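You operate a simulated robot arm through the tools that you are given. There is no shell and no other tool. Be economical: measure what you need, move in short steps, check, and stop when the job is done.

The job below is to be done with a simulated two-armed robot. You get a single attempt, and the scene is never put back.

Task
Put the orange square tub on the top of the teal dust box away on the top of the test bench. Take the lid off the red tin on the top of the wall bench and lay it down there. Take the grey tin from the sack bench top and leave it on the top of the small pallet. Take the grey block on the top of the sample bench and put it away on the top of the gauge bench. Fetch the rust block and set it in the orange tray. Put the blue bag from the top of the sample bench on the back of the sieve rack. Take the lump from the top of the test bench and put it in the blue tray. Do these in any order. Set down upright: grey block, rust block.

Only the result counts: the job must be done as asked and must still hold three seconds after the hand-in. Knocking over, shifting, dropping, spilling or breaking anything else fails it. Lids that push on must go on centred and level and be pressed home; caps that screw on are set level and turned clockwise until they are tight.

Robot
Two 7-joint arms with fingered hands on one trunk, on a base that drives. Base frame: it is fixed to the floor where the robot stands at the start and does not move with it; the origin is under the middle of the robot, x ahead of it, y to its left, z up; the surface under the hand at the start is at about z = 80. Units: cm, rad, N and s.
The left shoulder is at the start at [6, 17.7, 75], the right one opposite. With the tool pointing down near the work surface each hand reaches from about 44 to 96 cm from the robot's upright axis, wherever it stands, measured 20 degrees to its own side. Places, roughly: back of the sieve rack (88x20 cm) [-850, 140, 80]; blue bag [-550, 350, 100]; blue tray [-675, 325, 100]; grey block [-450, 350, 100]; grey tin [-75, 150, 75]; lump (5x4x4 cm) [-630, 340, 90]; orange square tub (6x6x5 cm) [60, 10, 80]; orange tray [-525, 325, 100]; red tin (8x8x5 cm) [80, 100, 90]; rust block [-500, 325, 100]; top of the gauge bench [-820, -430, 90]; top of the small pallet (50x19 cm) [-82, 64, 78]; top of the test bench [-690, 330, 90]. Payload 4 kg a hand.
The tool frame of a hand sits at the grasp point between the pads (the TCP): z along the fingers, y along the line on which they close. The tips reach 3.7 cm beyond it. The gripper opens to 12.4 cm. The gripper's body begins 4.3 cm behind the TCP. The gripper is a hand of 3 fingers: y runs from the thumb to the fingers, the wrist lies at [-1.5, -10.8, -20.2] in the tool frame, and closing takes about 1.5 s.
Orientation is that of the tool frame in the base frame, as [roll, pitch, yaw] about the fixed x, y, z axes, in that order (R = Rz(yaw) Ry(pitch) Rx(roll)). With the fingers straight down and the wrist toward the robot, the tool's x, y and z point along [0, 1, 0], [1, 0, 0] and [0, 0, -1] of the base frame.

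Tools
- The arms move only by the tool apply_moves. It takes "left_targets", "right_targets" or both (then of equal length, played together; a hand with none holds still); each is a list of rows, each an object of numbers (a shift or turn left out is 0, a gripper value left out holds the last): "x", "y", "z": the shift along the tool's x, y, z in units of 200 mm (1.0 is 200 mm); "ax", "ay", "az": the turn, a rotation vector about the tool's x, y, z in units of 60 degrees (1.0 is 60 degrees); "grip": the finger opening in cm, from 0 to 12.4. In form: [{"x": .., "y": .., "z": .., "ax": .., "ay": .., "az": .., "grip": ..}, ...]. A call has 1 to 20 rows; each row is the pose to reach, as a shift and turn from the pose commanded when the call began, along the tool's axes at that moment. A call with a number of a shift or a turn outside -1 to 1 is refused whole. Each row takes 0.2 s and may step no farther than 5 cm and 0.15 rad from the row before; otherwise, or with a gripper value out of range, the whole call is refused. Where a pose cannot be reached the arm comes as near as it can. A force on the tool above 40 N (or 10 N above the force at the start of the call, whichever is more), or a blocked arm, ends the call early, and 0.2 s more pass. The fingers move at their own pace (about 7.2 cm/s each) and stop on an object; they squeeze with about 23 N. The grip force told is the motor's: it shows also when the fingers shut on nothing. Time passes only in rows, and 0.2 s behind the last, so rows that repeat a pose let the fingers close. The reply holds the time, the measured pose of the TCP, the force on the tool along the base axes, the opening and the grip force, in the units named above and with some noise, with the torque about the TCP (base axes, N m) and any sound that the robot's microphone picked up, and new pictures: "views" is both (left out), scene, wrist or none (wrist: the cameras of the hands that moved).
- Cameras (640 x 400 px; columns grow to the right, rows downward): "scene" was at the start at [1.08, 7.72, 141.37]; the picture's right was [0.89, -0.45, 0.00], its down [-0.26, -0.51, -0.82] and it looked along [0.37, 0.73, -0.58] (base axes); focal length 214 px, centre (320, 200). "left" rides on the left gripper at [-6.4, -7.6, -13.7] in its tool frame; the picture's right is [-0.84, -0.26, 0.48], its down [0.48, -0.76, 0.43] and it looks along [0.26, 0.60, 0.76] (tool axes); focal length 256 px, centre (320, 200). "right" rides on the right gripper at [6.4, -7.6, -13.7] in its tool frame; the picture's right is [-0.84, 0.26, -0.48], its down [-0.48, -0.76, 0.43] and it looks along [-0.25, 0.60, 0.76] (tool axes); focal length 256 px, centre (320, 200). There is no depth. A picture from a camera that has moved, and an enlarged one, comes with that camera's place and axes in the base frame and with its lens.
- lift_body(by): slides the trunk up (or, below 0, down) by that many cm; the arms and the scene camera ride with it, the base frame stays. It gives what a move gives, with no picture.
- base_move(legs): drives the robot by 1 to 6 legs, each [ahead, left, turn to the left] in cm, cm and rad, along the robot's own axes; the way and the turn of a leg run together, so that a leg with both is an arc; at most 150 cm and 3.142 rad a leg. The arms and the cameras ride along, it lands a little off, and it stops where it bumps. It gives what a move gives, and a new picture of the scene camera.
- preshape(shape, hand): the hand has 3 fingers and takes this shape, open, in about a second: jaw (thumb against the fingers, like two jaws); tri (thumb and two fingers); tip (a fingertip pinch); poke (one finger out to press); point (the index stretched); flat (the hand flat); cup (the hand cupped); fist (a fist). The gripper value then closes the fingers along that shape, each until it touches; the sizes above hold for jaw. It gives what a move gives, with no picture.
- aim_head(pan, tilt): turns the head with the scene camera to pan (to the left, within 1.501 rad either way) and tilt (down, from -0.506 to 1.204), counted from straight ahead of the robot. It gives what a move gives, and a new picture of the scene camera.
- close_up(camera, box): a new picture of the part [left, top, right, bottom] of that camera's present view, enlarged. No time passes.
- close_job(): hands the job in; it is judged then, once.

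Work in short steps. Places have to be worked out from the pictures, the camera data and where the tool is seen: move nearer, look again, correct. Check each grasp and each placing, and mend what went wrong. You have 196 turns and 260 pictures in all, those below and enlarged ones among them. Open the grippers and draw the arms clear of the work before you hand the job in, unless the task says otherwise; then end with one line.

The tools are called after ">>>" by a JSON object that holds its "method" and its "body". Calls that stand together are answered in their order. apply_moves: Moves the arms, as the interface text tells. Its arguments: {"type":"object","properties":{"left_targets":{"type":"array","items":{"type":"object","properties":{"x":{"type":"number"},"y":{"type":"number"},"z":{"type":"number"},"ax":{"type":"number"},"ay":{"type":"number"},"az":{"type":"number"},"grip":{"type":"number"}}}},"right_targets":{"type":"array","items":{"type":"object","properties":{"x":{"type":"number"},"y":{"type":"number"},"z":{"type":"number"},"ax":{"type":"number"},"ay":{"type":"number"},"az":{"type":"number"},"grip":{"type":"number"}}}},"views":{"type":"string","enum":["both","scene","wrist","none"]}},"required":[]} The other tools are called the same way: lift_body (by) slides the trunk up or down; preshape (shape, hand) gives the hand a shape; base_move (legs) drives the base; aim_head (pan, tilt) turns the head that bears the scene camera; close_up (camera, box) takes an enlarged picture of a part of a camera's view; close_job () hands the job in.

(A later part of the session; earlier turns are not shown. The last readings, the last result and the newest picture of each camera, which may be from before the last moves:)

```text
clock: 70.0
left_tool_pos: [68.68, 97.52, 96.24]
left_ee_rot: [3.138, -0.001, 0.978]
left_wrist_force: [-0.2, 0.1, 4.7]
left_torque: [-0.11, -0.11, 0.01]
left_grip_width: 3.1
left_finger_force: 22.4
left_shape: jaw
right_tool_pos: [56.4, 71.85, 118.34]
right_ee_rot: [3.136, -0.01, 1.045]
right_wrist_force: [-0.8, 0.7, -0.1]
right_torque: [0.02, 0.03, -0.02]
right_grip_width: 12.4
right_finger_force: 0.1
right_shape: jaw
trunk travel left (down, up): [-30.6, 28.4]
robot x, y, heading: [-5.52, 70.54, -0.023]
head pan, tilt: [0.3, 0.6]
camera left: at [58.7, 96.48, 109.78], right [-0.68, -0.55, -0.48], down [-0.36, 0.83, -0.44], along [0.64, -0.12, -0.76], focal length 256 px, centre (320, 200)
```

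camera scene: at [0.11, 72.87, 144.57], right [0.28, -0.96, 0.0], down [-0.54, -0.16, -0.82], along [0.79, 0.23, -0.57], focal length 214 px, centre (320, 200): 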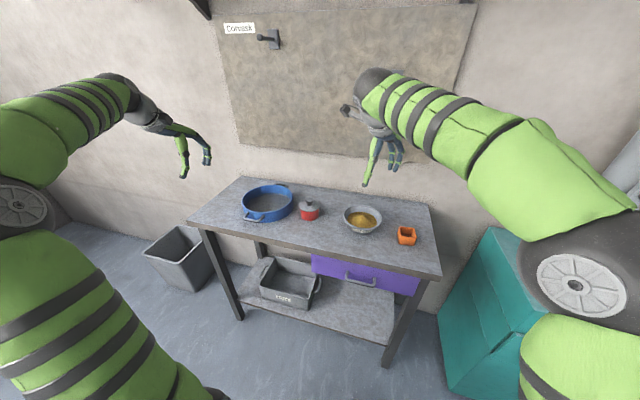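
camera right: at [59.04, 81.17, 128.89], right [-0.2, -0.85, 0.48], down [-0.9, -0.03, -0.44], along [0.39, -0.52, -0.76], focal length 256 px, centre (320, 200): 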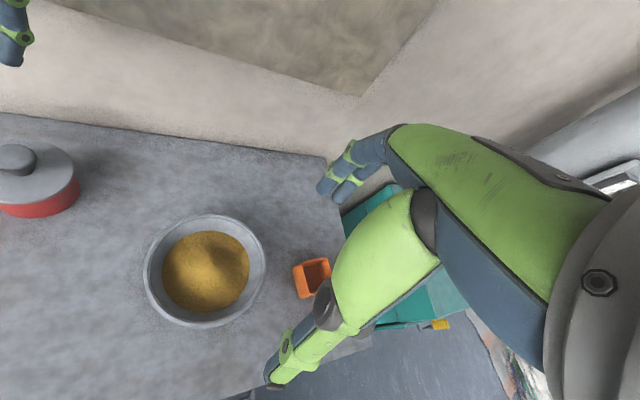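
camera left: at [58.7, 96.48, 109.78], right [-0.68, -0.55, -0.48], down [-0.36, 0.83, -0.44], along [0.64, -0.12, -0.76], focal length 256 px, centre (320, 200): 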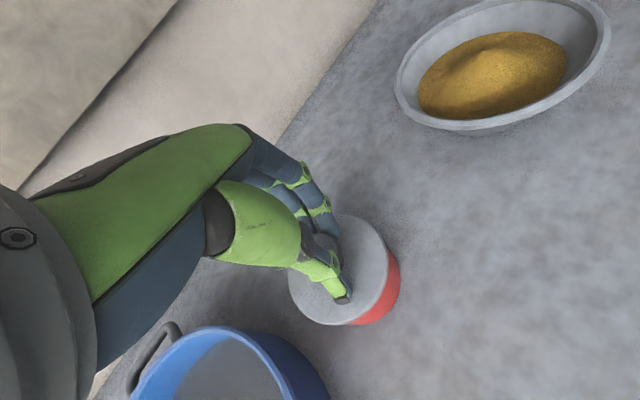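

The grip is firm. I'll lift and carry the tin to [58, 98.5], nearer the bench front and away from the bowl and pan, and set it down while keeping hold.

>>> {"method": "apply_moves", "body": {"left_targets": [{"z": -0.08}, {"z": -0.15}, {"x": -0.06, "y": -0.12, "z": -0.15}, {"x": -0.13, "y": -0.24, "z": -0.15}, {"x": -0.19, "y": -0.36, "z": -0.15}, {"x": -0.25, "y": -0.463, "z": -0.15}, {"x": -0.25, "y": -0.463, "z": -0.07}, {"x": -0.25, "y": -0.463, "z": -0.02}, {"x": -0.25, "y": -0.463, "z": 0.0}], "views": "both"}}

```text
clock: 72.0
left_tool_pos: [57.95, 98.5, 96.54]
left_ee_rot: [3.136, -0.003, 0.977]
left_wrist_force: [-6.4, 0.2, 16.9]
left_torque: [-0.04, 0.11, -0.04]
left_grip_width: 2.9
left_finger_force: 23.0
left_shape: jaw
right_tool_pos: [56.29, 71.9, 118.3]
right_ee_rot: [3.136, -0.008, 1.045]
right_wrist_force: [-0.3, 0.6, 0.3]
right_torque: [0.01, -0.01, 0.01]
right_grip_width: 12.38
right_finger_force: 0.0
right_shape: jaw
trunk travel left (down, up): [-30.6, 28.4]
robot x, y, heading: [-5.58, 70.57, -0.016]
head pan, tilt: [0.3, 0.6]
camera scene: at [-0.19, 72.83, 144.63], right [0.28, -0.96, 0.0], down [-0.54, -0.16, -0.83], along [0.79, 0.23, -0.56], focal length 214 px, centre (320, 200)
camera left: at [48.0, 97.45, 109.99], right [-0.68, -0.55, -0.49], down [-0.36, 0.83, -0.44], along [0.64, -0.12, -0.76], focal length 256 px, centre (320, 200)
```

scene: 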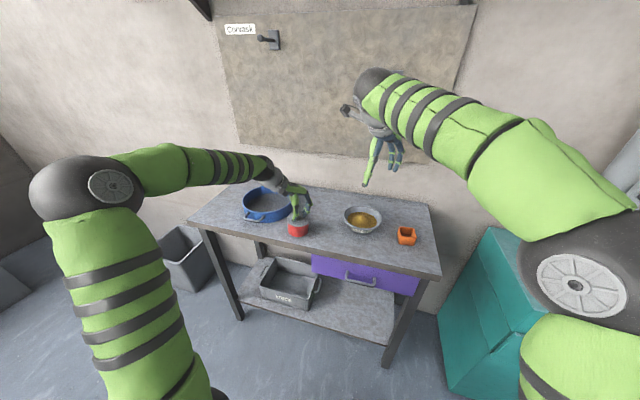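
left: 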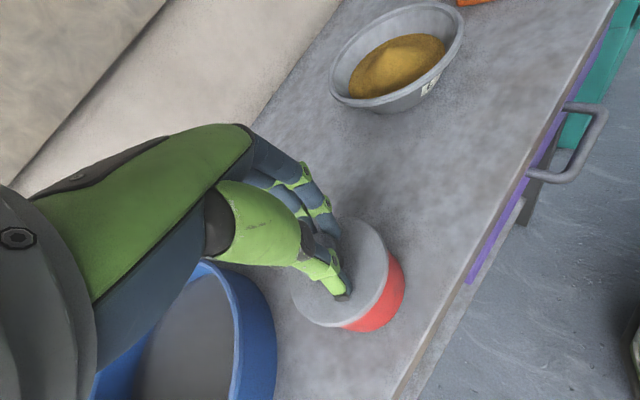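

The tin sits at about [57.8, 98.8] with the left hand holding the knob. Now I'll pose the right hand, first in yaw and then tilted 55° to point mostly sideways.

>>> {"method": "apply_moves", "body": {"right_targets": [{"az": -0.13, "y": -0.1}, {"az": -0.253, "y": -0.2}, {"az": -0.253, "y": -0.29}], "views": "none"}}

>>> {"method": "apply_moves", "body": {"right_targets": [{"ay": 0.13, "grip": 11}, {"ay": 0.26}, {"ay": 0.39}, {"ay": 0.52}, {"ay": 0.65}, {"ay": 0.78}, {"ay": 0.917}], "views": "both"}}

```text
clock: 72.8
left_tool_pos: [57.87, 98.56, 96.34]
left_ee_rot: [3.137, -0.001, 0.977]
left_wrist_force: [-8.0, 1.7, 23.8]
left_torque: [0.0, 0.1, -0.08]
left_grip_width: 2.96
left_finger_force: 22.4
left_shape: jaw
right_tool_pos: [51.15, 74.71, 118.5]
right_ee_rot: [3.132, -0.007, 1.315]
right_wrist_force: [-0.1, -0.2, 0.3]
right_torque: [0.01, 0.0, -0.02]
right_grip_width: 12.34
right_finger_force: 0.0
right_shape: jaw
trunk travel left (down, up): [-30.6, 28.4]
robot x, y, heading: [-5.23, 70.68, -0.019]
head pan, tilt: [0.3, 0.6]
```

```text
clock: 74.4
left_tool_pos: [57.73, 98.51, 96.21]
left_ee_rot: [3.138, -0.002, 0.978]
left_wrist_force: [-7.2, 0.0, 16.4]
left_torque: [-0.02, 0.01, -0.03]
left_grip_width: 2.96
left_finger_force: 23.2
left_shape: jaw
right_tool_pos: [51.26, 74.67, 118.42]
right_ee_rot: [3.128, -0.969, 1.322]
right_wrist_force: [-0.2, 1.2, 0.2]
right_torque: [-0.01, 0.01, 0.02]
right_grip_width: 11.02
right_finger_force: 0.1
right_shape: jaw
trunk travel left (down, up): [-30.6, 28.4]
robot x, y, heading: [-5.82, 70.59, -0.016]
head pan, tilt: [0.3, 0.6]
camera scene: at [-0.18, 72.81, 144.59], right [0.28, -0.96, 0.0], down [-0.54, -0.16, -0.83], along [0.79, 0.23, -0.56], focal length 214 px, centre (320, 200)
camera right: at [41.79, 69.29, 131.28], right [0.03, -0.91, -0.42], down [-0.71, 0.28, -0.65], along [0.71, 0.31, -0.64], focal length 256 px, centre (320, 200)
```

scene: 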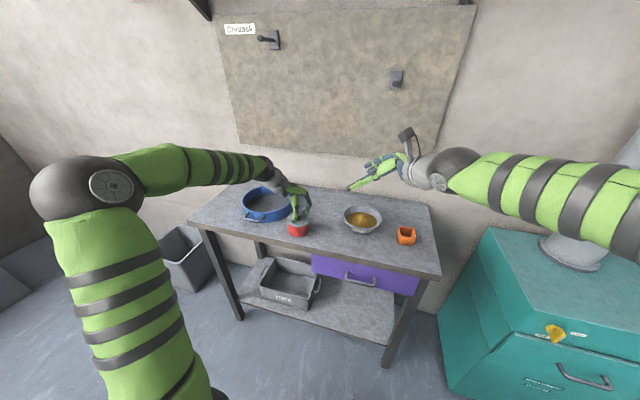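
right: 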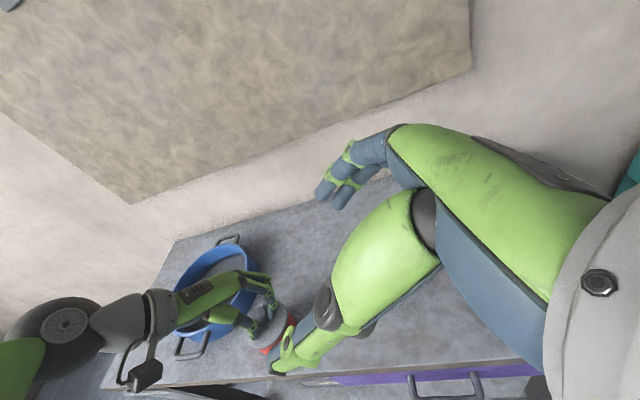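

The right hand is posed. I'll move it to a standoff in front of the tin along its pointing direction.

>>> {"method": "apply_moves", "body": {"right_targets": [{"x": -0.09, "z": 0.18}, {"x": -0.18, "z": 0.36}, {"x": -0.27, "z": 0.54}, {"x": -0.36, "z": 0.72}, {"x": -0.44, "z": 0.88}], "views": "both"}}

```text
clock: 75.6
left_tool_pos: [57.9, 98.53, 96.29]
left_ee_rot: [3.138, 0.0, 0.976]
left_wrist_force: [-2.4, 1.2, 9.6]
left_torque: [-0.08, -0.1, -0.01]
left_grip_width: 2.93
left_finger_force: 23.7
left_shape: jaw
right_tool_pos: [53.87, 83.88, 101.14]
right_ee_rot: [3.125, -0.968, 1.326]
right_wrist_force: [-0.3, -0.1, 0.4]
right_torque: [-0.02, -0.01, 0.02]
right_grip_width: 11.01
right_finger_force: 0.1
right_shape: jaw
trunk travel left (down, up): [-30.6, 28.4]
robot x, y, heading: [-5.36, 70.41, -0.02]
head pan, tilt: [0.3, 0.6]
camera scene: at [-0.12, 72.84, 144.59], right [0.28, -0.96, 0.0], down [-0.54, -0.16, -0.83], along [0.79, 0.23, -0.56], focal length 214 px, centre (320, 200)
camera right: at [44.3, 78.52, 114.17], right [0.03, -0.91, -0.41], down [-0.71, 0.28, -0.65], along [0.71, 0.31, -0.64], focal length 256 px, centre (320, 200)
```

scene: 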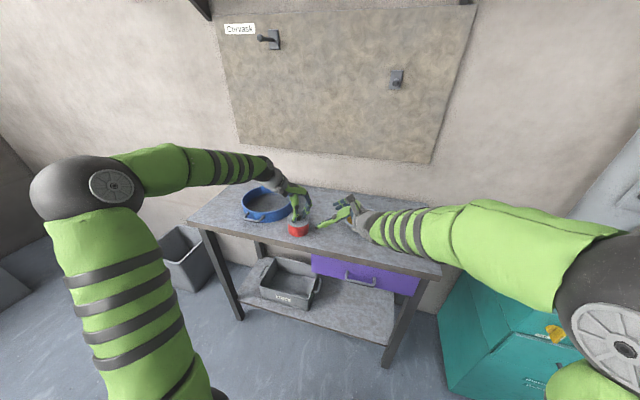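
right: 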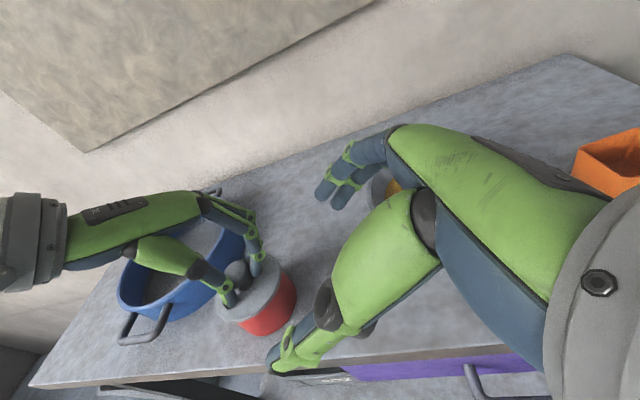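

The tin lies ahead of the right hand, about 17.7 cm along its axis. I'll advance most of the way and check both hands.

>>> {"method": "apply_moves", "body": {"right_targets": [{"x": -0.03, "y": 0.01, "z": 0.2}, {"x": -0.06, "y": 0.01, "z": 0.4}, {"x": -0.07, "y": 0.01, "z": 0.55}, {"x": -0.07, "y": 0.01, "z": 0.63}], "views": "wrist"}}

>>> {"method": "close_up", "body": {"camera": "scene", "box": [230, 160, 390, 260]}}

```text
clock: 76.6
left_tool_pos: [57.88, 98.61, 96.12]
left_ee_rot: [3.139, -0.002, 0.978]
left_wrist_force: [-3.1, 0.8, 8.1]
left_torque: [-0.06, -0.11, 0.0]
left_grip_width: 2.93
left_finger_force: 23.2
left_shape: jaw
right_tool_pos: [56.52, 92.99, 92.88]
right_ee_rot: [3.125, -0.967, 1.324]
right_wrist_force: [0.2, -0.5, -0.1]
right_torque: [-0.03, -0.01, -0.01]
right_grip_width: 11.03
right_finger_force: 0.1
right_shape: jaw
trunk travel left (down, up): [-30.6, 28.4]
robot x, y, heading: [-5.48, 70.27, -0.021]
head pan, tilt: [0.3, 0.6]
camera right: at [47.0, 87.61, 105.78], right [0.03, -0.91, -0.41], down [-0.71, 0.28, -0.65], along [0.71, 0.31, -0.64], focal length 256 px, centre (320, 200)
```

right: 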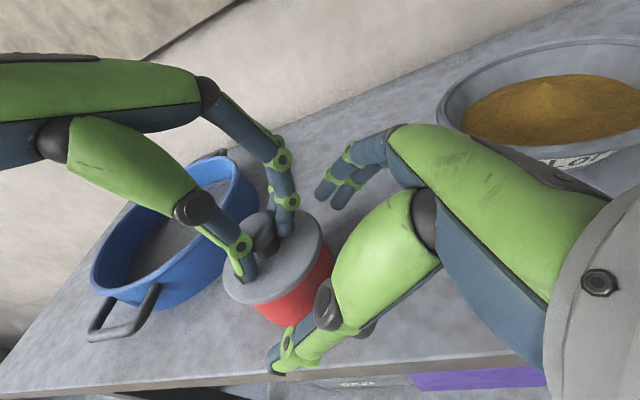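

```text
4.00 times, centred on (310, 210) of scene
camera zoom: at [-0.09, 72.85, 144.58], right [0.28, -0.96, 0.0], down [-0.54, -0.16, -0.83], along [0.79, 0.23, -0.56], focal length 858 px, centre (360, 160)
```

zoom: 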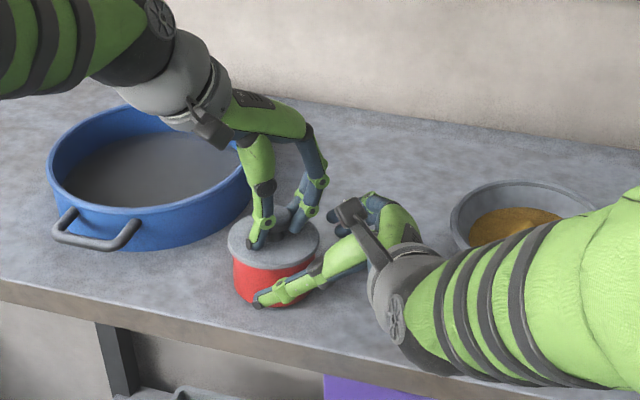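

The approach looks clear. I'll advance the last 5 cm and close the right hand on the tin body.

>>> {"method": "apply_moves", "body": {"right_targets": [{"z": 0.1}, {"z": 0.18}, {"z": 0.25}, {"z": 0.25, "grip": 5}, {"z": 0.25}, {"z": 0.25}, {"z": 0.25}, {"z": 0.25}, {"z": 0.25}], "views": "wrist"}}

>>> {"method": "close_up", "body": {"camera": "scene", "box": [230, 160, 390, 260]}}

```text
clock: 78.6
left_tool_pos: [57.98, 98.57, 96.22]
left_ee_rot: [3.138, -0.001, 0.978]
left_wrist_force: [5.8, 1.7, 4.5]
left_torque: [0.01, -0.27, 0.12]
left_grip_width: 2.9
left_finger_force: 23.1
left_shape: jaw
right_tool_pos: [57.64, 97.15, 89.9]
right_ee_rot: [3.125, -0.966, 1.323]
right_wrist_force: [-6.5, -2.2, 0.0]
right_torque: [-0.02, -0.22, -0.06]
right_grip_width: 8.71
right_finger_force: 23.1
right_shape: jaw
trunk travel left (down, up): [-30.6, 28.4]
robot x, y, heading: [-5.86, 70.36, -0.018]
head pan, tilt: [0.3, 0.6]
camera right: at [48.18, 91.72, 102.88], right [0.03, -0.91, -0.41], down [-0.71, 0.27, -0.65], along [0.71, 0.31, -0.64], focal length 256 px, centre (320, 200)
```

right: 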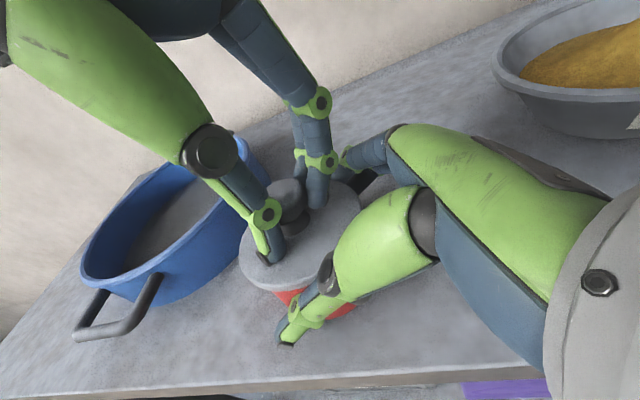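

```text
4.00 times, centred on (310, 210) of scene
camera zoom: at [-0.05, 72.85, 144.58], right [0.28, -0.96, 0.0], down [-0.54, -0.16, -0.83], along [0.79, 0.23, -0.56], focal length 858 px, centre (360, 160)
```

zoom: 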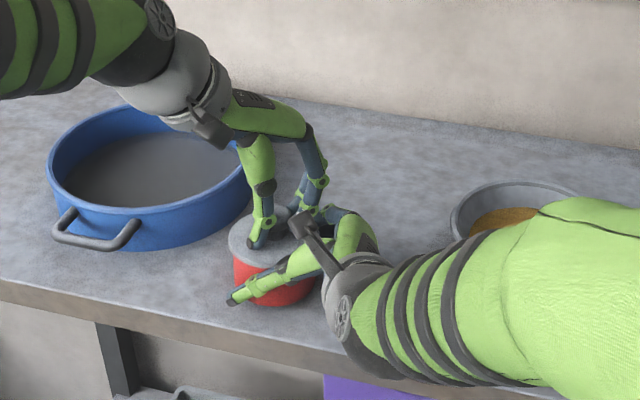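

The right hand holds the tin body. Now I'll pull the lid straight up with the left hand in small steps.

>>> {"method": "apply_moves", "body": {"left_targets": [{"z": -0.02}, {"z": -0.04}, {"z": -0.07}, {"z": -0.1}, {"z": -0.14}, {"z": -0.18}], "views": "wrist"}}

>>> {"method": "close_up", "body": {"camera": "scene", "box": [230, 160, 390, 260]}}

```text
clock: 80.0
left_tool_pos: [58.13, 98.54, 99.71]
left_ee_rot: [3.139, -0.002, 0.978]
left_wrist_force: [0.7, 0.1, -0.8]
left_torque: [-0.01, -0.01, -0.01]
left_grip_width: 2.85
left_finger_force: 22.7
left_shape: jaw
right_tool_pos: [57.54, 97.01, 89.96]
right_ee_rot: [3.134, -0.968, 1.315]
right_wrist_force: [0.1, -0.2, 2.3]
right_torque: [0.05, -0.16, 0.02]
right_grip_width: 8.72
right_finger_force: 23.4
right_shape: jaw
trunk travel left (down, up): [-30.6, 28.4]
robot x, y, heading: [-5.29, 70.73, -0.019]
head pan, tilt: [0.3, 0.6]
heard: snap
camera left: at [48.25, 97.47, 113.3], right [-0.68, -0.55, -0.48], down [-0.36, 0.83, -0.44], along [0.64, -0.12, -0.76], focal length 256 px, centre (320, 200)
```

left: 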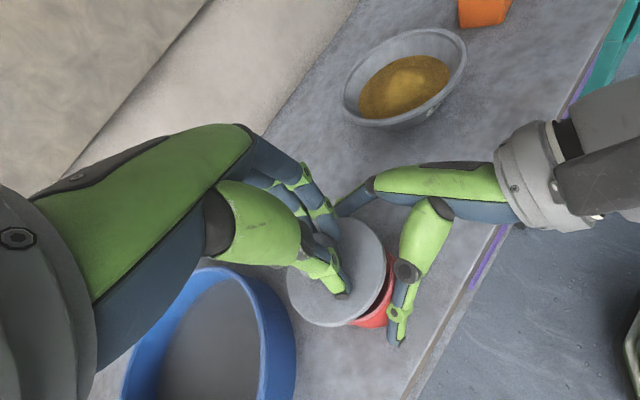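

```text
4.00 times, centred on (310, 210) of scene
camera zoom: at [0.0, 72.86, 144.58], right [0.28, -0.96, 0.0], down [-0.54, -0.16, -0.82], along [0.79, 0.23, -0.57], focal length 858 px, centre (360, 160)
```

zoom: 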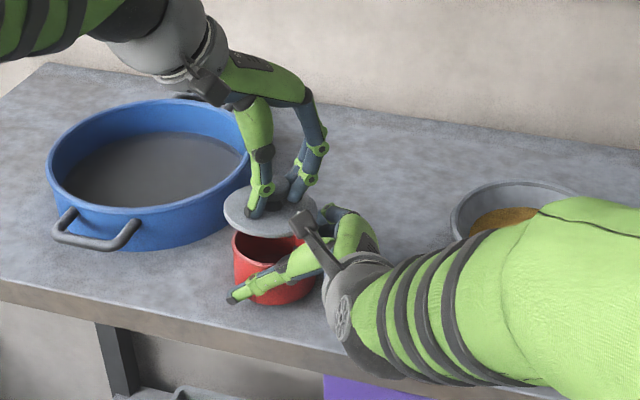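

A snap was heard and the lid is off. I'll carry it over to the free bench area near [74, 97].

>>> {"method": "apply_moves", "body": {"left_targets": [{"z": -0.15}, {"z": -0.3}, {"x": 0.1, "y": 0.18, "z": -0.3}, {"x": 0.2, "y": 0.36, "z": -0.3}, {"x": 0.3, "y": 0.53, "z": -0.3}, {"x": 0.38, "y": 0.7, "z": -0.25}, {"x": 0.38, "y": 0.7, "z": -0.05}, {"x": 0.38, "y": 0.7, "z": 0.15}, {"x": 0.38, "y": 0.7, "z": 0.28}], "views": "both"}}

```text
clock: 82.0
left_tool_pos: [74.16, 96.83, 94.16]
left_ee_rot: [3.138, -0.001, 0.976]
left_wrist_force: [0.0, 0.2, -0.1]
left_torque: [0.01, 0.03, 0.02]
left_grip_width: 2.8
left_finger_force: 22.7
left_shape: jaw
right_tool_pos: [57.61, 97.02, 89.87]
right_ee_rot: [3.128, -0.968, 1.321]
right_wrist_force: [0.1, 1.0, 1.1]
right_torque: [0.02, -0.08, 0.02]
right_grip_width: 8.74
right_finger_force: 22.8
right_shape: jaw
trunk travel left (down, up): [-30.6, 28.4]
robot x, y, heading: [-5.48, 70.39, -0.017]
head pan, tilt: [0.3, 0.6]
camera scene: at [-0.01, 72.86, 144.58], right [0.28, -0.96, 0.0], down [-0.54, -0.16, -0.83], along [0.79, 0.23, -0.56], focal length 214 px, centre (320, 200)
camera left: at [64.21, 95.8, 107.72], right [-0.68, -0.55, -0.48], down [-0.36, 0.83, -0.44], along [0.64, -0.12, -0.76], focal length 256 px, centre (320, 200)
```

scene: 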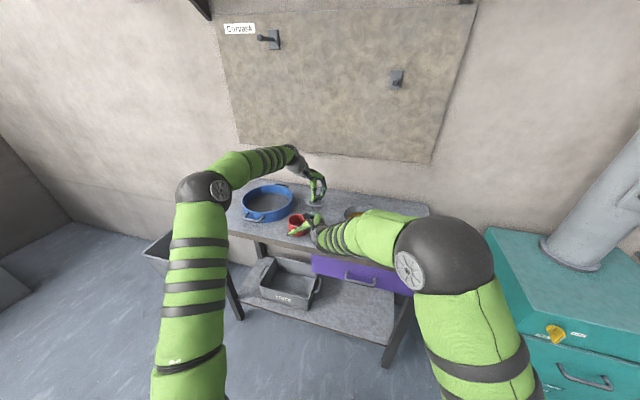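
left: 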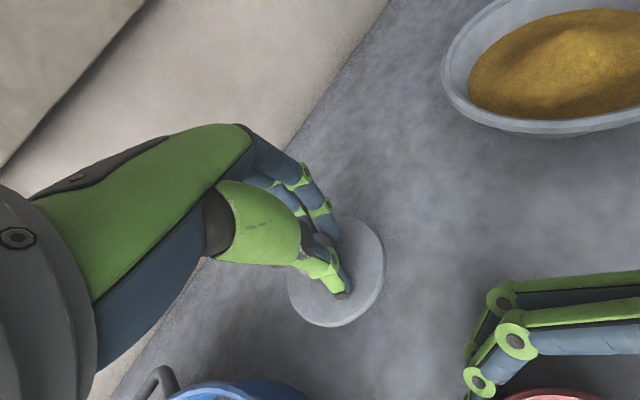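

Area is free beneath the lid. I'll lower it gently until contact.

>>> {"method": "apply_moves", "body": {"left_targets": [{"z": 0.03}, {"z": 0.06}, {"z": 0.08}, {"z": 0.1}, {"z": 0.12}, {"z": 0.135}, {"z": 0.15}], "views": "wrist"}}

```text
clock: 83.6
left_tool_pos: [73.97, 97.09, 91.18]
left_ee_rot: [3.138, -0.001, 0.977]
left_wrist_force: [-1.8, 1.6, 6.1]
left_torque: [-0.07, -0.03, -0.01]
left_grip_width: 2.73
left_finger_force: 23.0
left_shape: jaw
right_tool_pos: [57.68, 97.05, 89.91]
right_ee_rot: [3.131, -0.967, 1.321]
right_wrist_force: [0.6, 0.7, 1.1]
right_torque: [0.01, -0.09, 0.02]
right_grip_width: 8.71
right_finger_force: 22.7
right_shape: jaw
trunk travel left (down, up): [-30.6, 28.4]
robot x, y, heading: [-5.41, 70.63, -0.021]
head pan, tilt: [0.3, 0.6]
camera left: at [64.11, 95.96, 104.8], right [-0.68, -0.55, -0.48], down [-0.36, 0.83, -0.44], along [0.64, -0.12, -0.76], focal length 256 px, centre (320, 200)
```

left: 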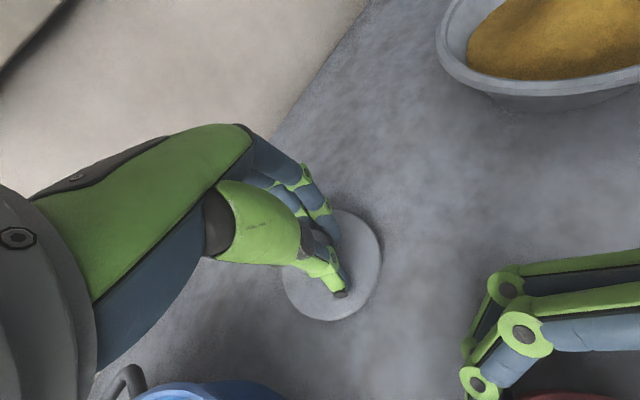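

Contact at 6 N. I'll release both hands: the left rises and the right backs off along its axis.

>>> {"method": "apply_moves", "body": {"left_targets": [{"grip": 7}, {"z": 0}, {"z": 0}, {"z": -0.05}, {"z": -0.2}, {"z": -0.4}, {"z": -0.6}, {"z": -0.8}, {"z": -0.9}], "right_targets": [{"grip": 11.5}, {"z": 0}, {"z": 0}, {"z": -0.1}, {"z": -0.25}, {"z": -0.45}, {"z": -0.65}, {"z": -0.8, "x": 0.1}, {"z": -0.8, "x": 0.3}], "views": "both"}}

```text
clock: 85.6
left_tool_pos: [73.84, 97.22, 109.04]
left_ee_rot: [3.14, 0.001, 0.975]
left_wrist_force: [0.6, -1.3, 0.4]
left_torque: [-0.01, 0.01, -0.01]
left_grip_width: 6.96
left_finger_force: 0.0
left_shape: jaw
right_tool_pos: [55.18, 87.58, 103.97]
right_ee_rot: [3.128, -0.966, 1.322]
right_wrist_force: [-0.4, -0.3, -0.6]
right_torque: [0.02, 0.05, 0.0]
right_grip_width: 11.48
right_finger_force: 0.0
right_shape: jaw
trunk travel left (down, up): [-30.6, 28.4]
robot x, y, heading: [-5.71, 70.47, -0.019]
head pan, tilt: [0.3, 0.6]
camera scene: at [-0.03, 72.9, 144.57], right [0.28, -0.96, 0.0], down [-0.54, -0.16, -0.83], along [0.79, 0.23, -0.56], focal length 214 px, centre (320, 200)
camera right: at [45.72, 82.22, 116.95], right [0.03, -0.91, -0.41], down [-0.71, 0.27, -0.65], along [0.71, 0.31, -0.64], focal length 256 px, centre (320, 200)
camera left: at [63.95, 96.19, 122.66], right [-0.68, -0.55, -0.48], down [-0.36, 0.83, -0.44], along [0.64, -0.12, -0.76], focal length 256 px, centre (320, 200)
```

scene: 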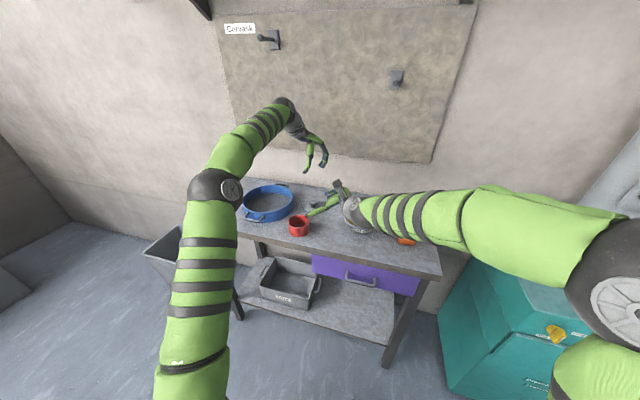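
right: 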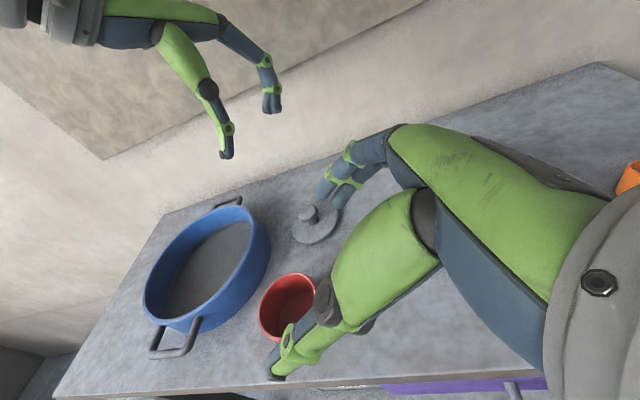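
left: 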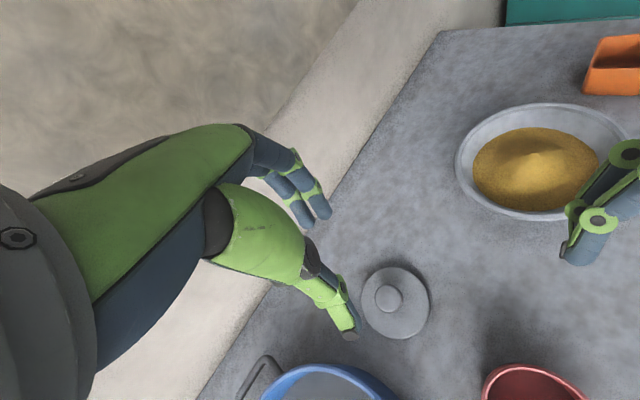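

The lid lies flat and the tin stands open. I'll retract the left arm and return the right hand to pointing down.

>>> {"method": "apply_moves", "body": {"left_targets": [{"y": -0.15, "z": -0.1, "az": -0.1}, {"y": -0.3, "z": -0.2, "az": -0.2}, {"y": -0.45, "z": -0.25, "az": -0.3}, {"y": -0.6, "z": -0.25, "az": -0.4}, {"y": -0.75, "z": -0.25, "az": -0.5}, {"y": -0.9, "z": -0.25, "az": -0.55}, {"y": -1.0, "z": -0.25, "az": -0.55}], "right_targets": [{"ay": -0.13, "x": 0.1}, {"ay": -0.26, "x": 0.2}, {"ay": -0.39, "x": 0.3}, {"ay": -0.52, "x": 0.4}, {"ay": -0.65, "x": 0.4, "z": -0.1}, {"ay": -0.78, "x": 0.4, "z": -0.25}, {"ay": -0.917, "x": 0.4, "z": -0.4}], "views": "none"}}

```text
clock: 87.2
left_tool_pos: [57.24, 108.36, 114.23]
left_ee_rot: [3.138, 0.001, 1.556]
left_wrist_force: [0.9, 0.0, -0.3]
left_torque: [0.01, 0.02, -0.01]
left_grip_width: 6.97
left_finger_force: 0.1
left_shape: jaw
right_tool_pos: [54.56, 85.71, 115.03]
right_ee_rot: [3.135, -0.005, 1.309]
right_wrist_force: [-0.1, 0.5, -0.4]
right_torque: [-0.02, 0.0, -0.01]
right_grip_width: 11.49
right_finger_force: 0.1
right_shape: jaw
trunk travel left (down, up): [-30.6, 28.4]
robot x, y, heading: [-5.46, 70.22, -0.018]
head pan, tilt: [0.3, 0.6]
```

Next, the right hand goes toward the tub while the left tucks in.

>>> {"method": "apply_moves", "body": {"left_targets": [{"y": -0.15, "x": 0.1}, {"y": -0.3, "x": 0.2}, {"y": -0.5, "x": 0.3}, {"y": -0.7, "x": 0.4}, {"y": -0.9, "x": 0.5}], "right_targets": [{"x": -0.2, "y": 0.12, "az": -0.1}, {"x": -0.4, "y": 0.25, "az": -0.2}, {"x": -0.6, "y": 0.38, "az": -0.3}, {"x": -0.8, "y": 0.5, "az": -0.36}, {"x": -1.0, "y": 0.6, "az": -0.36}], "views": "none"}}

>>> {"method": "apply_moves", "body": {"right_targets": [{"x": -0.17, "y": 0.0, "z": 0.1, "grip": 12.4}, {"x": -0.17, "z": 0.3}, {"x": -0.17, "z": 0.5}, {"x": -0.17, "z": 0.65}], "views": "wrist"}}

```text
clock: 88.4
left_tool_pos: [39.71, 118.37, 113.8]
left_ee_rot: [3.14, 0.001, 1.553]
left_wrist_force: [-0.4, -0.8, 0.6]
left_torque: [0.02, -0.04, 0.01]
left_grip_width: 6.99
left_finger_force: 0.1
left_shape: jaw
right_tool_pos: [60.91, 63.19, 115.23]
right_ee_rot: [3.133, -0.005, 1.69]
right_wrist_force: [-0.2, 0.3, -0.4]
right_torque: [0.0, 0.0, -0.05]
right_grip_width: 11.49
right_finger_force: 0.1
right_shape: jaw
trunk travel left (down, up): [-30.6, 28.4]
robot x, y, heading: [-5.59, 70.39, -0.013]
head pan, tilt: [0.3, 0.6]
```

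```text
clock: 89.4
left_tool_pos: [39.79, 118.36, 113.85]
left_ee_rot: [3.14, 0.0, 1.554]
left_wrist_force: [0.7, 0.1, 0.4]
left_torque: [0.01, 0.05, -0.01]
left_grip_width: 7.0
left_finger_force: 0.0
left_shape: jaw
right_tool_pos: [61.59, 59.72, 102.11]
right_ee_rot: [3.133, -0.002, 1.689]
right_wrist_force: [0.3, -0.2, 0.4]
right_torque: [0.0, -0.01, 0.0]
right_grip_width: 12.38
right_finger_force: 0.0
right_shape: jaw
trunk travel left (down, up): [-30.6, 28.4]
robot x, y, heading: [-5.47, 70.03, -0.018]
head pan, tilt: [0.3, 0.6]
camera right: at [53.09, 65.24, 115.72], right [0.35, -0.8, 0.48], down [-0.69, -0.57, -0.44], along [0.63, -0.18, -0.76], focal length 256 px, centre (320, 200)
```

right: 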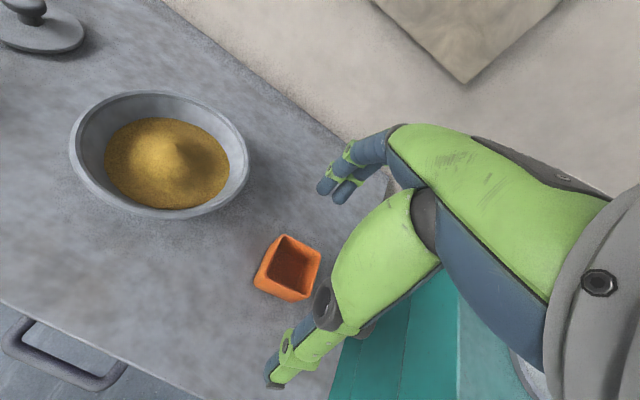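

The tub is at [64.3, 59]. I'll descend and grip it.

>>> {"method": "apply_moves", "body": {"right_targets": [{"x": -0.045, "y": 0.126, "z": 0.1}, {"x": -0.045, "y": 0.126, "z": 0.3}, {"x": -0.045, "y": 0.126, "z": 0.45}, {"x": -0.045, "y": 0.126, "z": 0.54}, {"x": -0.045, "y": 0.126, "z": 0.54, "grip": 3}, {"x": -0.045, "y": 0.126, "z": 0.54}, {"x": -0.045, "y": 0.126, "z": 0.54}, {"x": -0.045, "y": 0.126, "z": 0.54}, {"x": -0.045, "y": 0.126, "z": 0.54}, {"x": -0.045, "y": 0.126, "z": 0.54}, {"x": -0.045, "y": 0.126, "z": 0.45}, {"x": -0.045, "y": 0.126, "z": 0.25}, {"x": -0.045, "y": 0.126, "z": 0.0}, {"x": -0.045, "y": 0.126, "z": -0.25}, {"x": -0.045, "y": 0.126, "z": -0.5}, {"x": -0.045, "y": 0.0, "z": -0.7}, {"x": -0.045, "y": -0.2, "z": -0.85}, {"x": -0.045, "y": -0.4, "z": -0.9}, {"x": -0.045, "y": -0.6, "z": -0.9}], "views": "wrist"}}

```text
clock: 93.4
left_tool_pos: [39.61, 118.37, 113.81]
left_ee_rot: [3.136, 0.0, 1.553]
left_wrist_force: [-0.6, -0.2, 0.5]
left_torque: [0.01, -0.01, -0.01]
left_grip_width: 6.96
left_finger_force: 0.0
left_shape: jaw
right_tool_pos: [49.51, 57.48, 119.76]
right_ee_rot: [3.131, -0.002, 1.688]
right_wrist_force: [-0.6, 0.1, -0.3]
right_torque: [0.0, -0.01, 0.0]
right_grip_width: 6.55
right_finger_force: 23.4
right_shape: jaw
trunk travel left (down, up): [-30.6, 28.4]
robot x, y, heading: [-5.56, 70.28, -0.014]
head pan, tilt: [0.3, 0.6]
camera right: at [41.02, 62.98, 133.35], right [0.35, -0.8, 0.48], down [-0.69, -0.57, -0.44], along [0.63, -0.18, -0.76], focal length 256 px, centre (320, 200)
```

right: 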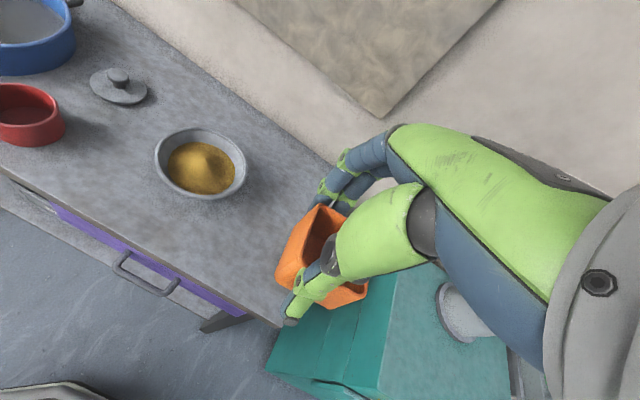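

The tub is secured again. Now I'll look left toward the sack bench before driving.

>>> {"method": "aim_head", "body": {"pan": 1.5, "tilt": 0.45}}

```text
clock: 94.8
left_tool_pos: [39.75, 118.36, 113.83]
left_ee_rot: [3.141, 0.0, 1.553]
left_wrist_force: [0.0, -0.7, -0.4]
left_torque: [0.03, -0.03, 0.0]
left_grip_width: 6.96
left_finger_force: 0.1
left_shape: jaw
right_tool_pos: [49.58, 57.57, 119.74]
right_ee_rot: [3.133, -0.004, 1.687]
right_wrist_force: [-0.1, -0.2, -0.2]
right_torque: [0.0, -0.01, 0.0]
right_grip_width: 6.57
right_finger_force: 23.4
right_shape: jaw
trunk travel left (down, up): [-30.6, 28.4]
robot x, y, heading: [-5.37, 70.15, -0.022]
head pan, tilt: [1.499, 0.45]
camera scene: at [-7.67, 79.55, 145.93], right [1.0, -0.09, 0.0], down [-0.04, -0.43, -0.9], along [0.08, 0.9, -0.44], focal length 214 px, centre (320, 200)
```

scene: 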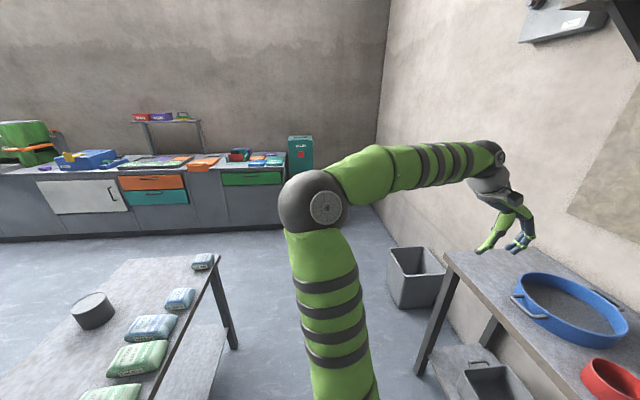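

The grey tin is on the sack bench near [-82, 138]. The bench's near edge is at x of about -49. I'll drive left along the aisle and turn around to face the bench, so the left hand can take the tin.

>>> {"method": "base_move", "body": {"legs": [[5, 92, 0], [0, 0, 1.57], [0, 0, 1.57]]}}

>>> {"method": "aim_head", "body": {"pan": 0.35, "tilt": 0.6}}

```text
clock: 107.4
left_tool_pos: [-43.85, 114.59, 113.9]
left_ee_rot: [3.14, 0.0, -1.577]
left_wrist_force: [-0.1, 0.6, 0.1]
left_torque: [0.03, 0.0, -0.01]
left_grip_width: 6.98
left_finger_force: 0.1
left_shape: jaw
right_tool_pos: [-54.41, 175.28, 119.67]
right_ee_rot: [3.133, -0.004, -1.444]
right_wrist_force: [0.2, 0.3, -0.2]
right_torque: [-0.05, -0.02, -0.02]
right_grip_width: 6.47
right_finger_force: 23.1
right_shape: jaw
trunk travel left (down, up): [-30.6, 28.4]
robot x, y, heading: [0.89, 162.62, 3.131]
head pan, tilt: [1.499, 0.45]
camera scene: at [3.3, 153.72, 145.93], right [-1.0, 0.08, 0.0], down [0.03, 0.43, -0.9], along [-0.07, -0.9, -0.44], focal length 214 px, centre (320, 200)
```

scene: 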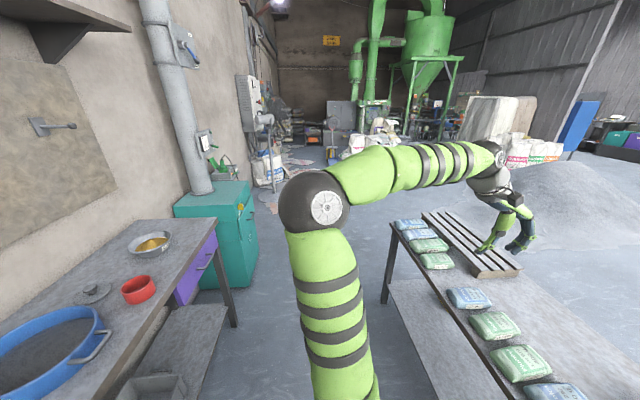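

```text
clock: 108.7
left_tool_pos: [-43.75, 114.68, 113.78]
left_ee_rot: [3.14, -0.002, -1.579]
left_wrist_force: [0.2, -0.2, 0.9]
left_torque: [0.0, 0.01, 0.02]
left_grip_width: 6.98
left_finger_force: 0.1
left_shape: jaw
right_tool_pos: [-54.29, 175.36, 119.67]
right_ee_rot: [3.132, -0.005, -1.443]
right_wrist_force: [0.8, 0.8, -0.3]
right_torque: [-0.03, -0.01, -0.02]
right_grip_width: 6.47
right_finger_force: 22.8
right_shape: jaw
trunk travel left (down, up): [-30.6, 28.4]
robot x, y, heading: [0.75, 162.97, 3.133]
head pan, tilt: [0.351, 0.6]
camera scene: at [-4.3, 159.89, 144.58], right [-0.34, 0.94, 0.0], down [0.53, 0.19, -0.83], along [-0.78, -0.28, -0.56], focal length 214 px, centre (320, 200)
```

scene: 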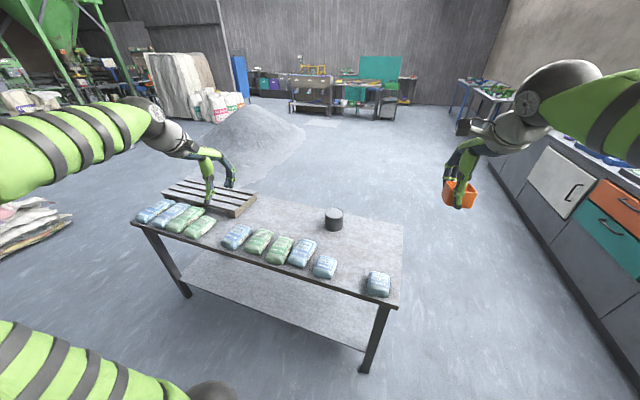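

The view shows the tin at about [-83.5, 138], and the pallet lying on the same bench. I'll bring the left hand over the tin, open.

>>> {"method": "apply_moves", "body": {"left_targets": [{"x": -0.15, "y": 0.15, "grip": 12.4}, {"x": -0.3, "y": 0.3}, {"x": -0.45, "y": 0.45}, {"x": -0.6, "y": 0.6}, {"x": -0.75, "y": 0.75}, {"x": -0.9, "y": 0.9}], "views": "none"}}

>>> {"method": "apply_moves", "body": {"left_targets": [{"x": -0.1, "y": 0.15, "z": 0.1}, {"x": -0.2, "y": 0.3, "z": 0.25}, {"x": -0.25, "y": 0.45, "z": 0.4}, {"x": -0.25, "y": 0.6, "z": 0.5}], "views": "wrist"}}

```text
clock: 110.1
left_tool_pos: [-61.9, 132.83, 113.84]
left_ee_rot: [3.138, 0.001, -1.579]
left_wrist_force: [0.3, 0.0, -0.1]
left_torque: [-0.01, 0.0, -0.02]
left_grip_width: 12.4
left_finger_force: 0.1
left_shape: jaw
right_tool_pos: [-54.39, 175.32, 119.62]
right_ee_rot: [3.134, -0.004, -1.442]
right_wrist_force: [0.6, 1.2, -0.5]
right_torque: [-0.01, 0.0, 0.03]
right_grip_width: 6.48
right_finger_force: 23.7
right_shape: jaw
trunk travel left (down, up): [-30.6, 28.4]
robot x, y, heading: [0.84, 163.24, 3.131]
head pan, tilt: [0.351, 0.6]
```

```text
clock: 111.1
left_tool_pos: [-73.75, 137.9, 103.78]
left_ee_rot: [3.14, 0.0, -1.579]
left_wrist_force: [0.1, 0.3, 0.0]
left_torque: [0.01, -0.01, -0.02]
left_grip_width: 12.38
left_finger_force: 0.0
left_shape: jaw
right_tool_pos: [-54.32, 175.34, 119.75]
right_ee_rot: [3.132, -0.004, -1.442]
right_wrist_force: [0.8, 0.0, -1.2]
right_torque: [-0.01, 0.03, -0.02]
right_grip_width: 6.48
right_finger_force: 22.7
right_shape: jaw
trunk travel left (down, up): [-30.6, 28.4]
robot x, y, heading: [0.88, 163.25, 3.134]
head pan, tilt: [0.351, 0.6]
camera left: at [-66.17, 144.24, 117.36], right [0.26, 0.84, -0.48], down [0.76, -0.49, -0.44], along [-0.6, -0.25, -0.76], focal length 256 px, centre (320, 200)
```

left: 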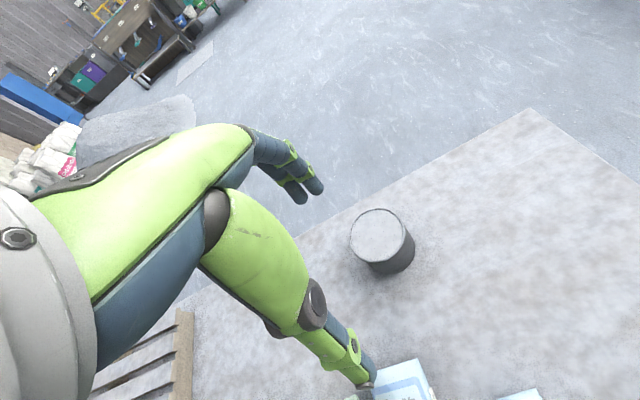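

I'll zoom to gauge the tin's height and position.

>>> {"method": "close_up", "body": {"camera": "scene", "box": [280, 180, 380, 260]}}

>>> {"method": "close_up", "body": {"camera": "left", "box": [320, 190, 440, 290]}}

```text
5.00 times, centred on (330, 220) of scene
camera zoom: at [-4.36, 159.9, 144.58], right [-0.34, 0.94, 0.0], down [0.53, 0.19, -0.82], along [-0.78, -0.28, -0.57], focal length 1072 px, centre (270, 100)
```

zoom: 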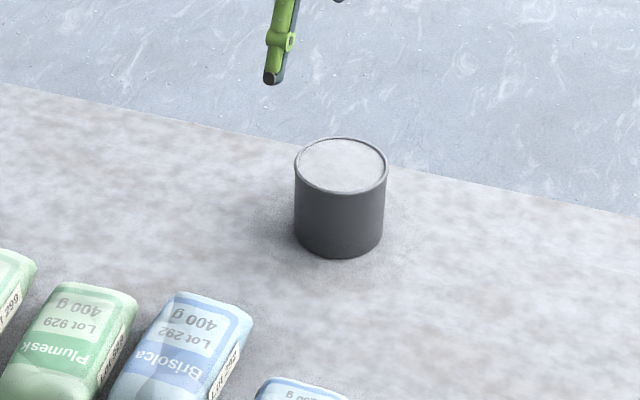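

```text
4.00 times, centred on (380, 240) of left
camera zoom: at [-66.17, 144.24, 117.36], right [0.26, 0.84, -0.48], down [0.76, -0.49, -0.44], along [-0.6, -0.25, -0.76], focal length 1024 px, centre (80, 40)
```

zoom: 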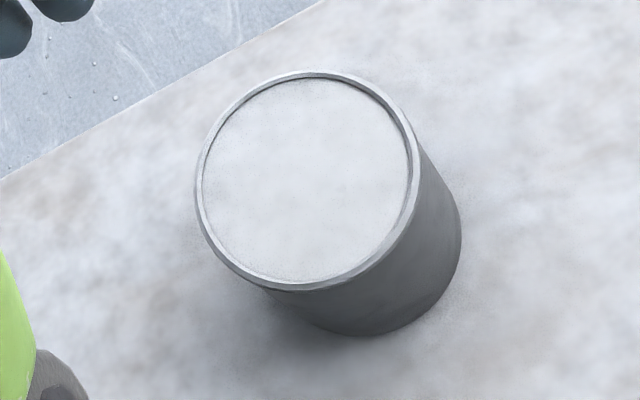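

The tin is about 9 cm wide and 7.5 cm tall, at [-82.2, 139.3], and appears filled, so I must keep it level. I'll align above it.

>>> {"method": "apply_moves", "body": {"left_targets": [{"x": -0.03, "y": 0.15, "z": 0.1}, {"x": -0.07, "y": 0.3, "z": 0.2}, {"x": -0.07, "y": 0.425, "z": 0.35}, {"x": -0.07, "y": 0.425, "z": 0.55}, {"x": -0.07, "y": 0.425, "z": 0.7}], "views": "wrist"}}

```text
clock: 112.3
left_tool_pos: [-82.26, 139.26, 90.0]
left_ee_rot: [3.14, 0.0, -1.578]
left_wrist_force: [0.2, 0.4, 0.0]
left_torque: [-0.02, 0.03, 0.02]
left_grip_width: 12.38
left_finger_force: 0.1
left_shape: jaw
right_tool_pos: [-54.41, 175.26, 119.68]
right_ee_rot: [3.132, -0.005, -1.443]
right_wrist_force: [-0.1, 0.9, -0.8]
right_torque: [-0.03, -0.01, 0.02]
right_grip_width: 6.49
right_finger_force: 22.8
right_shape: jaw
trunk travel left (down, up): [-30.6, 28.4]
robot x, y, heading: [1.13, 163.06, 3.135]
head pan, tilt: [0.351, 0.6]
camera left: at [-74.62, 145.49, 103.46], right [0.26, 0.84, -0.48], down [0.76, -0.49, -0.44], along [-0.6, -0.25, -0.76], focal length 256 px, centre (320, 200)
```

left: 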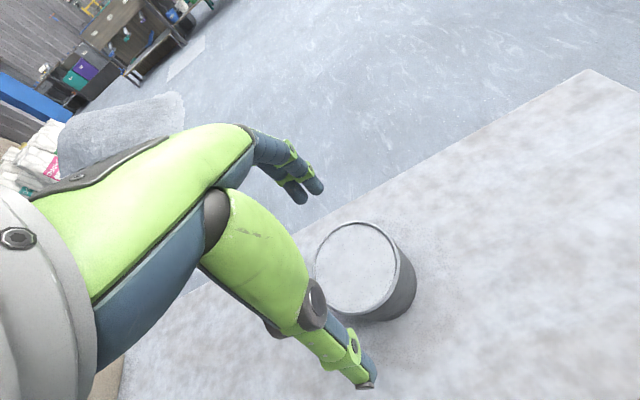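

Aligned within 0.5 cm. I'll correct, descend to z 80.3 and grip.

>>> {"method": "apply_moves", "body": {"left_targets": [{"x": -0.025, "y": 0.012, "z": 0.1}, {"x": -0.025, "y": 0.012, "z": 0.25}, {"x": -0.025, "y": 0.012, "z": 0.4}, {"x": -0.025, "y": 0.012, "z": 0.48}, {"x": -0.025, "y": 0.012, "z": 0.48, "grip": 6}, {"x": -0.025, "y": 0.012, "z": 0.48}, {"x": -0.025, "y": 0.012, "z": 0.48}, {"x": -0.025, "y": 0.012, "z": 0.48}, {"x": -0.025, "y": 0.012, "z": 0.48}], "views": "wrist"}}

```text
clock: 114.3
left_tool_pos: [-82.39, 139.81, 80.39]
left_ee_rot: [3.139, 0.0, -1.577]
left_wrist_force: [1.4, 1.4, 3.7]
left_torque: [0.02, 0.19, -0.01]
left_grip_width: 9.18
left_finger_force: 23.2
left_shape: jaw
right_tool_pos: [-54.38, 175.38, 119.62]
right_ee_rot: [3.133, -0.005, -1.443]
right_wrist_force: [0.1, 0.5, -1.7]
right_torque: [-0.01, -0.04, 0.01]
right_grip_width: 6.48
right_finger_force: 22.7
right_shape: jaw
trunk travel left (down, up): [-30.6, 28.4]
robot x, y, heading: [1.18, 162.82, 3.141]
head pan, tilt: [0.351, 0.6]
camera left: at [-74.71, 146.12, 93.94], right [0.26, 0.84, -0.48], down [0.76, -0.49, -0.44], along [-0.6, -0.25, -0.76], focal length 256 px, centre (320, 200)
```

left: 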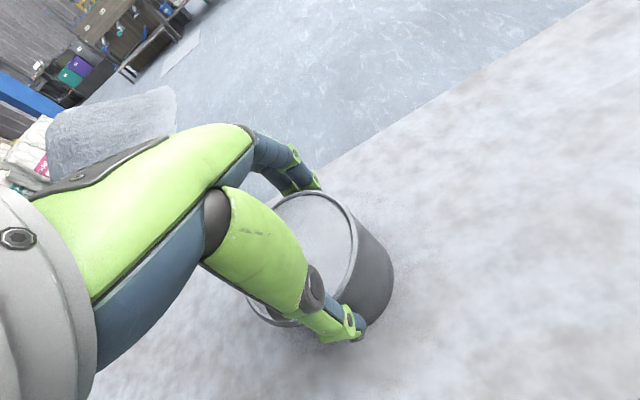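

Gripped at 9.2 cm. I'll lift smoothly to about z 98, then drive 74 cm to the robot's left toward the pallet.

>>> {"method": "apply_moves", "body": {"left_targets": [{"z": -0.03}, {"z": -0.08}, {"z": -0.2}, {"z": -0.35}, {"z": -0.5}, {"z": -0.7}, {"z": -0.9}], "views": "wrist"}}

>>> {"method": "base_move", "body": {"legs": [[0, 72, 0]]}}

```text
clock: 115.9
left_tool_pos: [-82.51, 139.89, 98.51]
left_ee_rot: [3.141, 0.0, -1.575]
left_wrist_force: [0.3, -0.8, -4.6]
left_torque: [0.03, -0.02, -0.01]
left_grip_width: 9.2
left_finger_force: 23.1
left_shape: jaw
right_tool_pos: [-54.37, 175.32, 119.77]
right_ee_rot: [3.133, -0.003, -1.444]
right_wrist_force: [0.0, 0.2, -0.4]
right_torque: [0.0, -0.01, 0.02]
right_grip_width: 6.48
right_finger_force: 23.6
right_shape: jaw
trunk travel left (down, up): [-30.6, 28.4]
robot x, y, heading: [0.87, 163.17, 3.13]
head pan, tilt: [0.351, 0.6]
camera left: at [-74.87, 146.14, 112.06], right [0.26, 0.84, -0.48], down [0.76, -0.49, -0.44], along [-0.6, -0.25, -0.76], focal length 256 px, centre (320, 200)
```

left: 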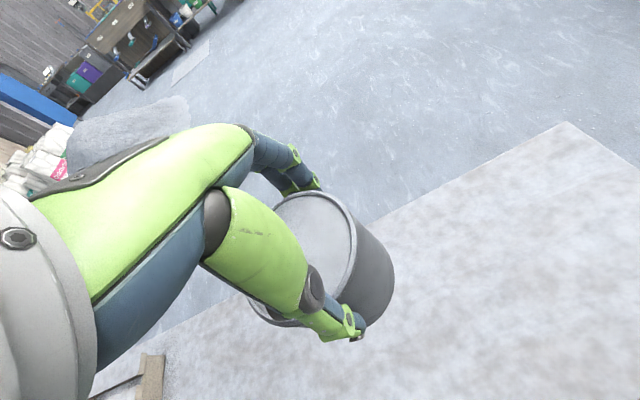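

```text
clock: 119.9
left_tool_pos: [-82.29, 65.95, 98.45]
left_ee_rot: [3.14, -0.001, -1.566]
left_wrist_force: [-0.1, -0.1, -3.3]
left_torque: [0.04, -0.04, -0.01]
left_grip_width: 9.22
left_finger_force: 23.6
left_shape: jaw
right_tool_pos: [-54.62, 101.81, 119.7]
right_ee_rot: [3.133, -0.003, -1.431]
right_wrist_force: [-0.7, 0.8, -1.0]
right_torque: [0.04, 0.0, 0.0]
right_grip_width: 6.46
right_finger_force: 22.5
right_shape: jaw
trunk travel left (down, up): [-30.6, 28.4]
robot x, y, heading: [0.79, 90.63, -3.14]
head pan, tilt: [0.351, 0.6]
camera scene: at [-4.34, 86.97, 144.57], right [-0.35, 0.94, 0.0], down [0.53, 0.2, -0.82], along [-0.77, -0.29, -0.57], focal length 214 px, centre (320, 200)
```

scene: 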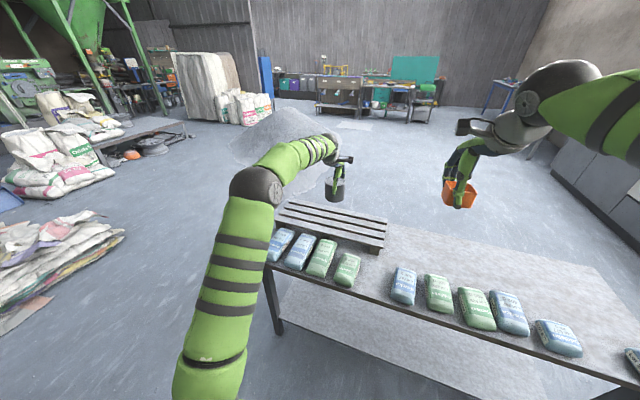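

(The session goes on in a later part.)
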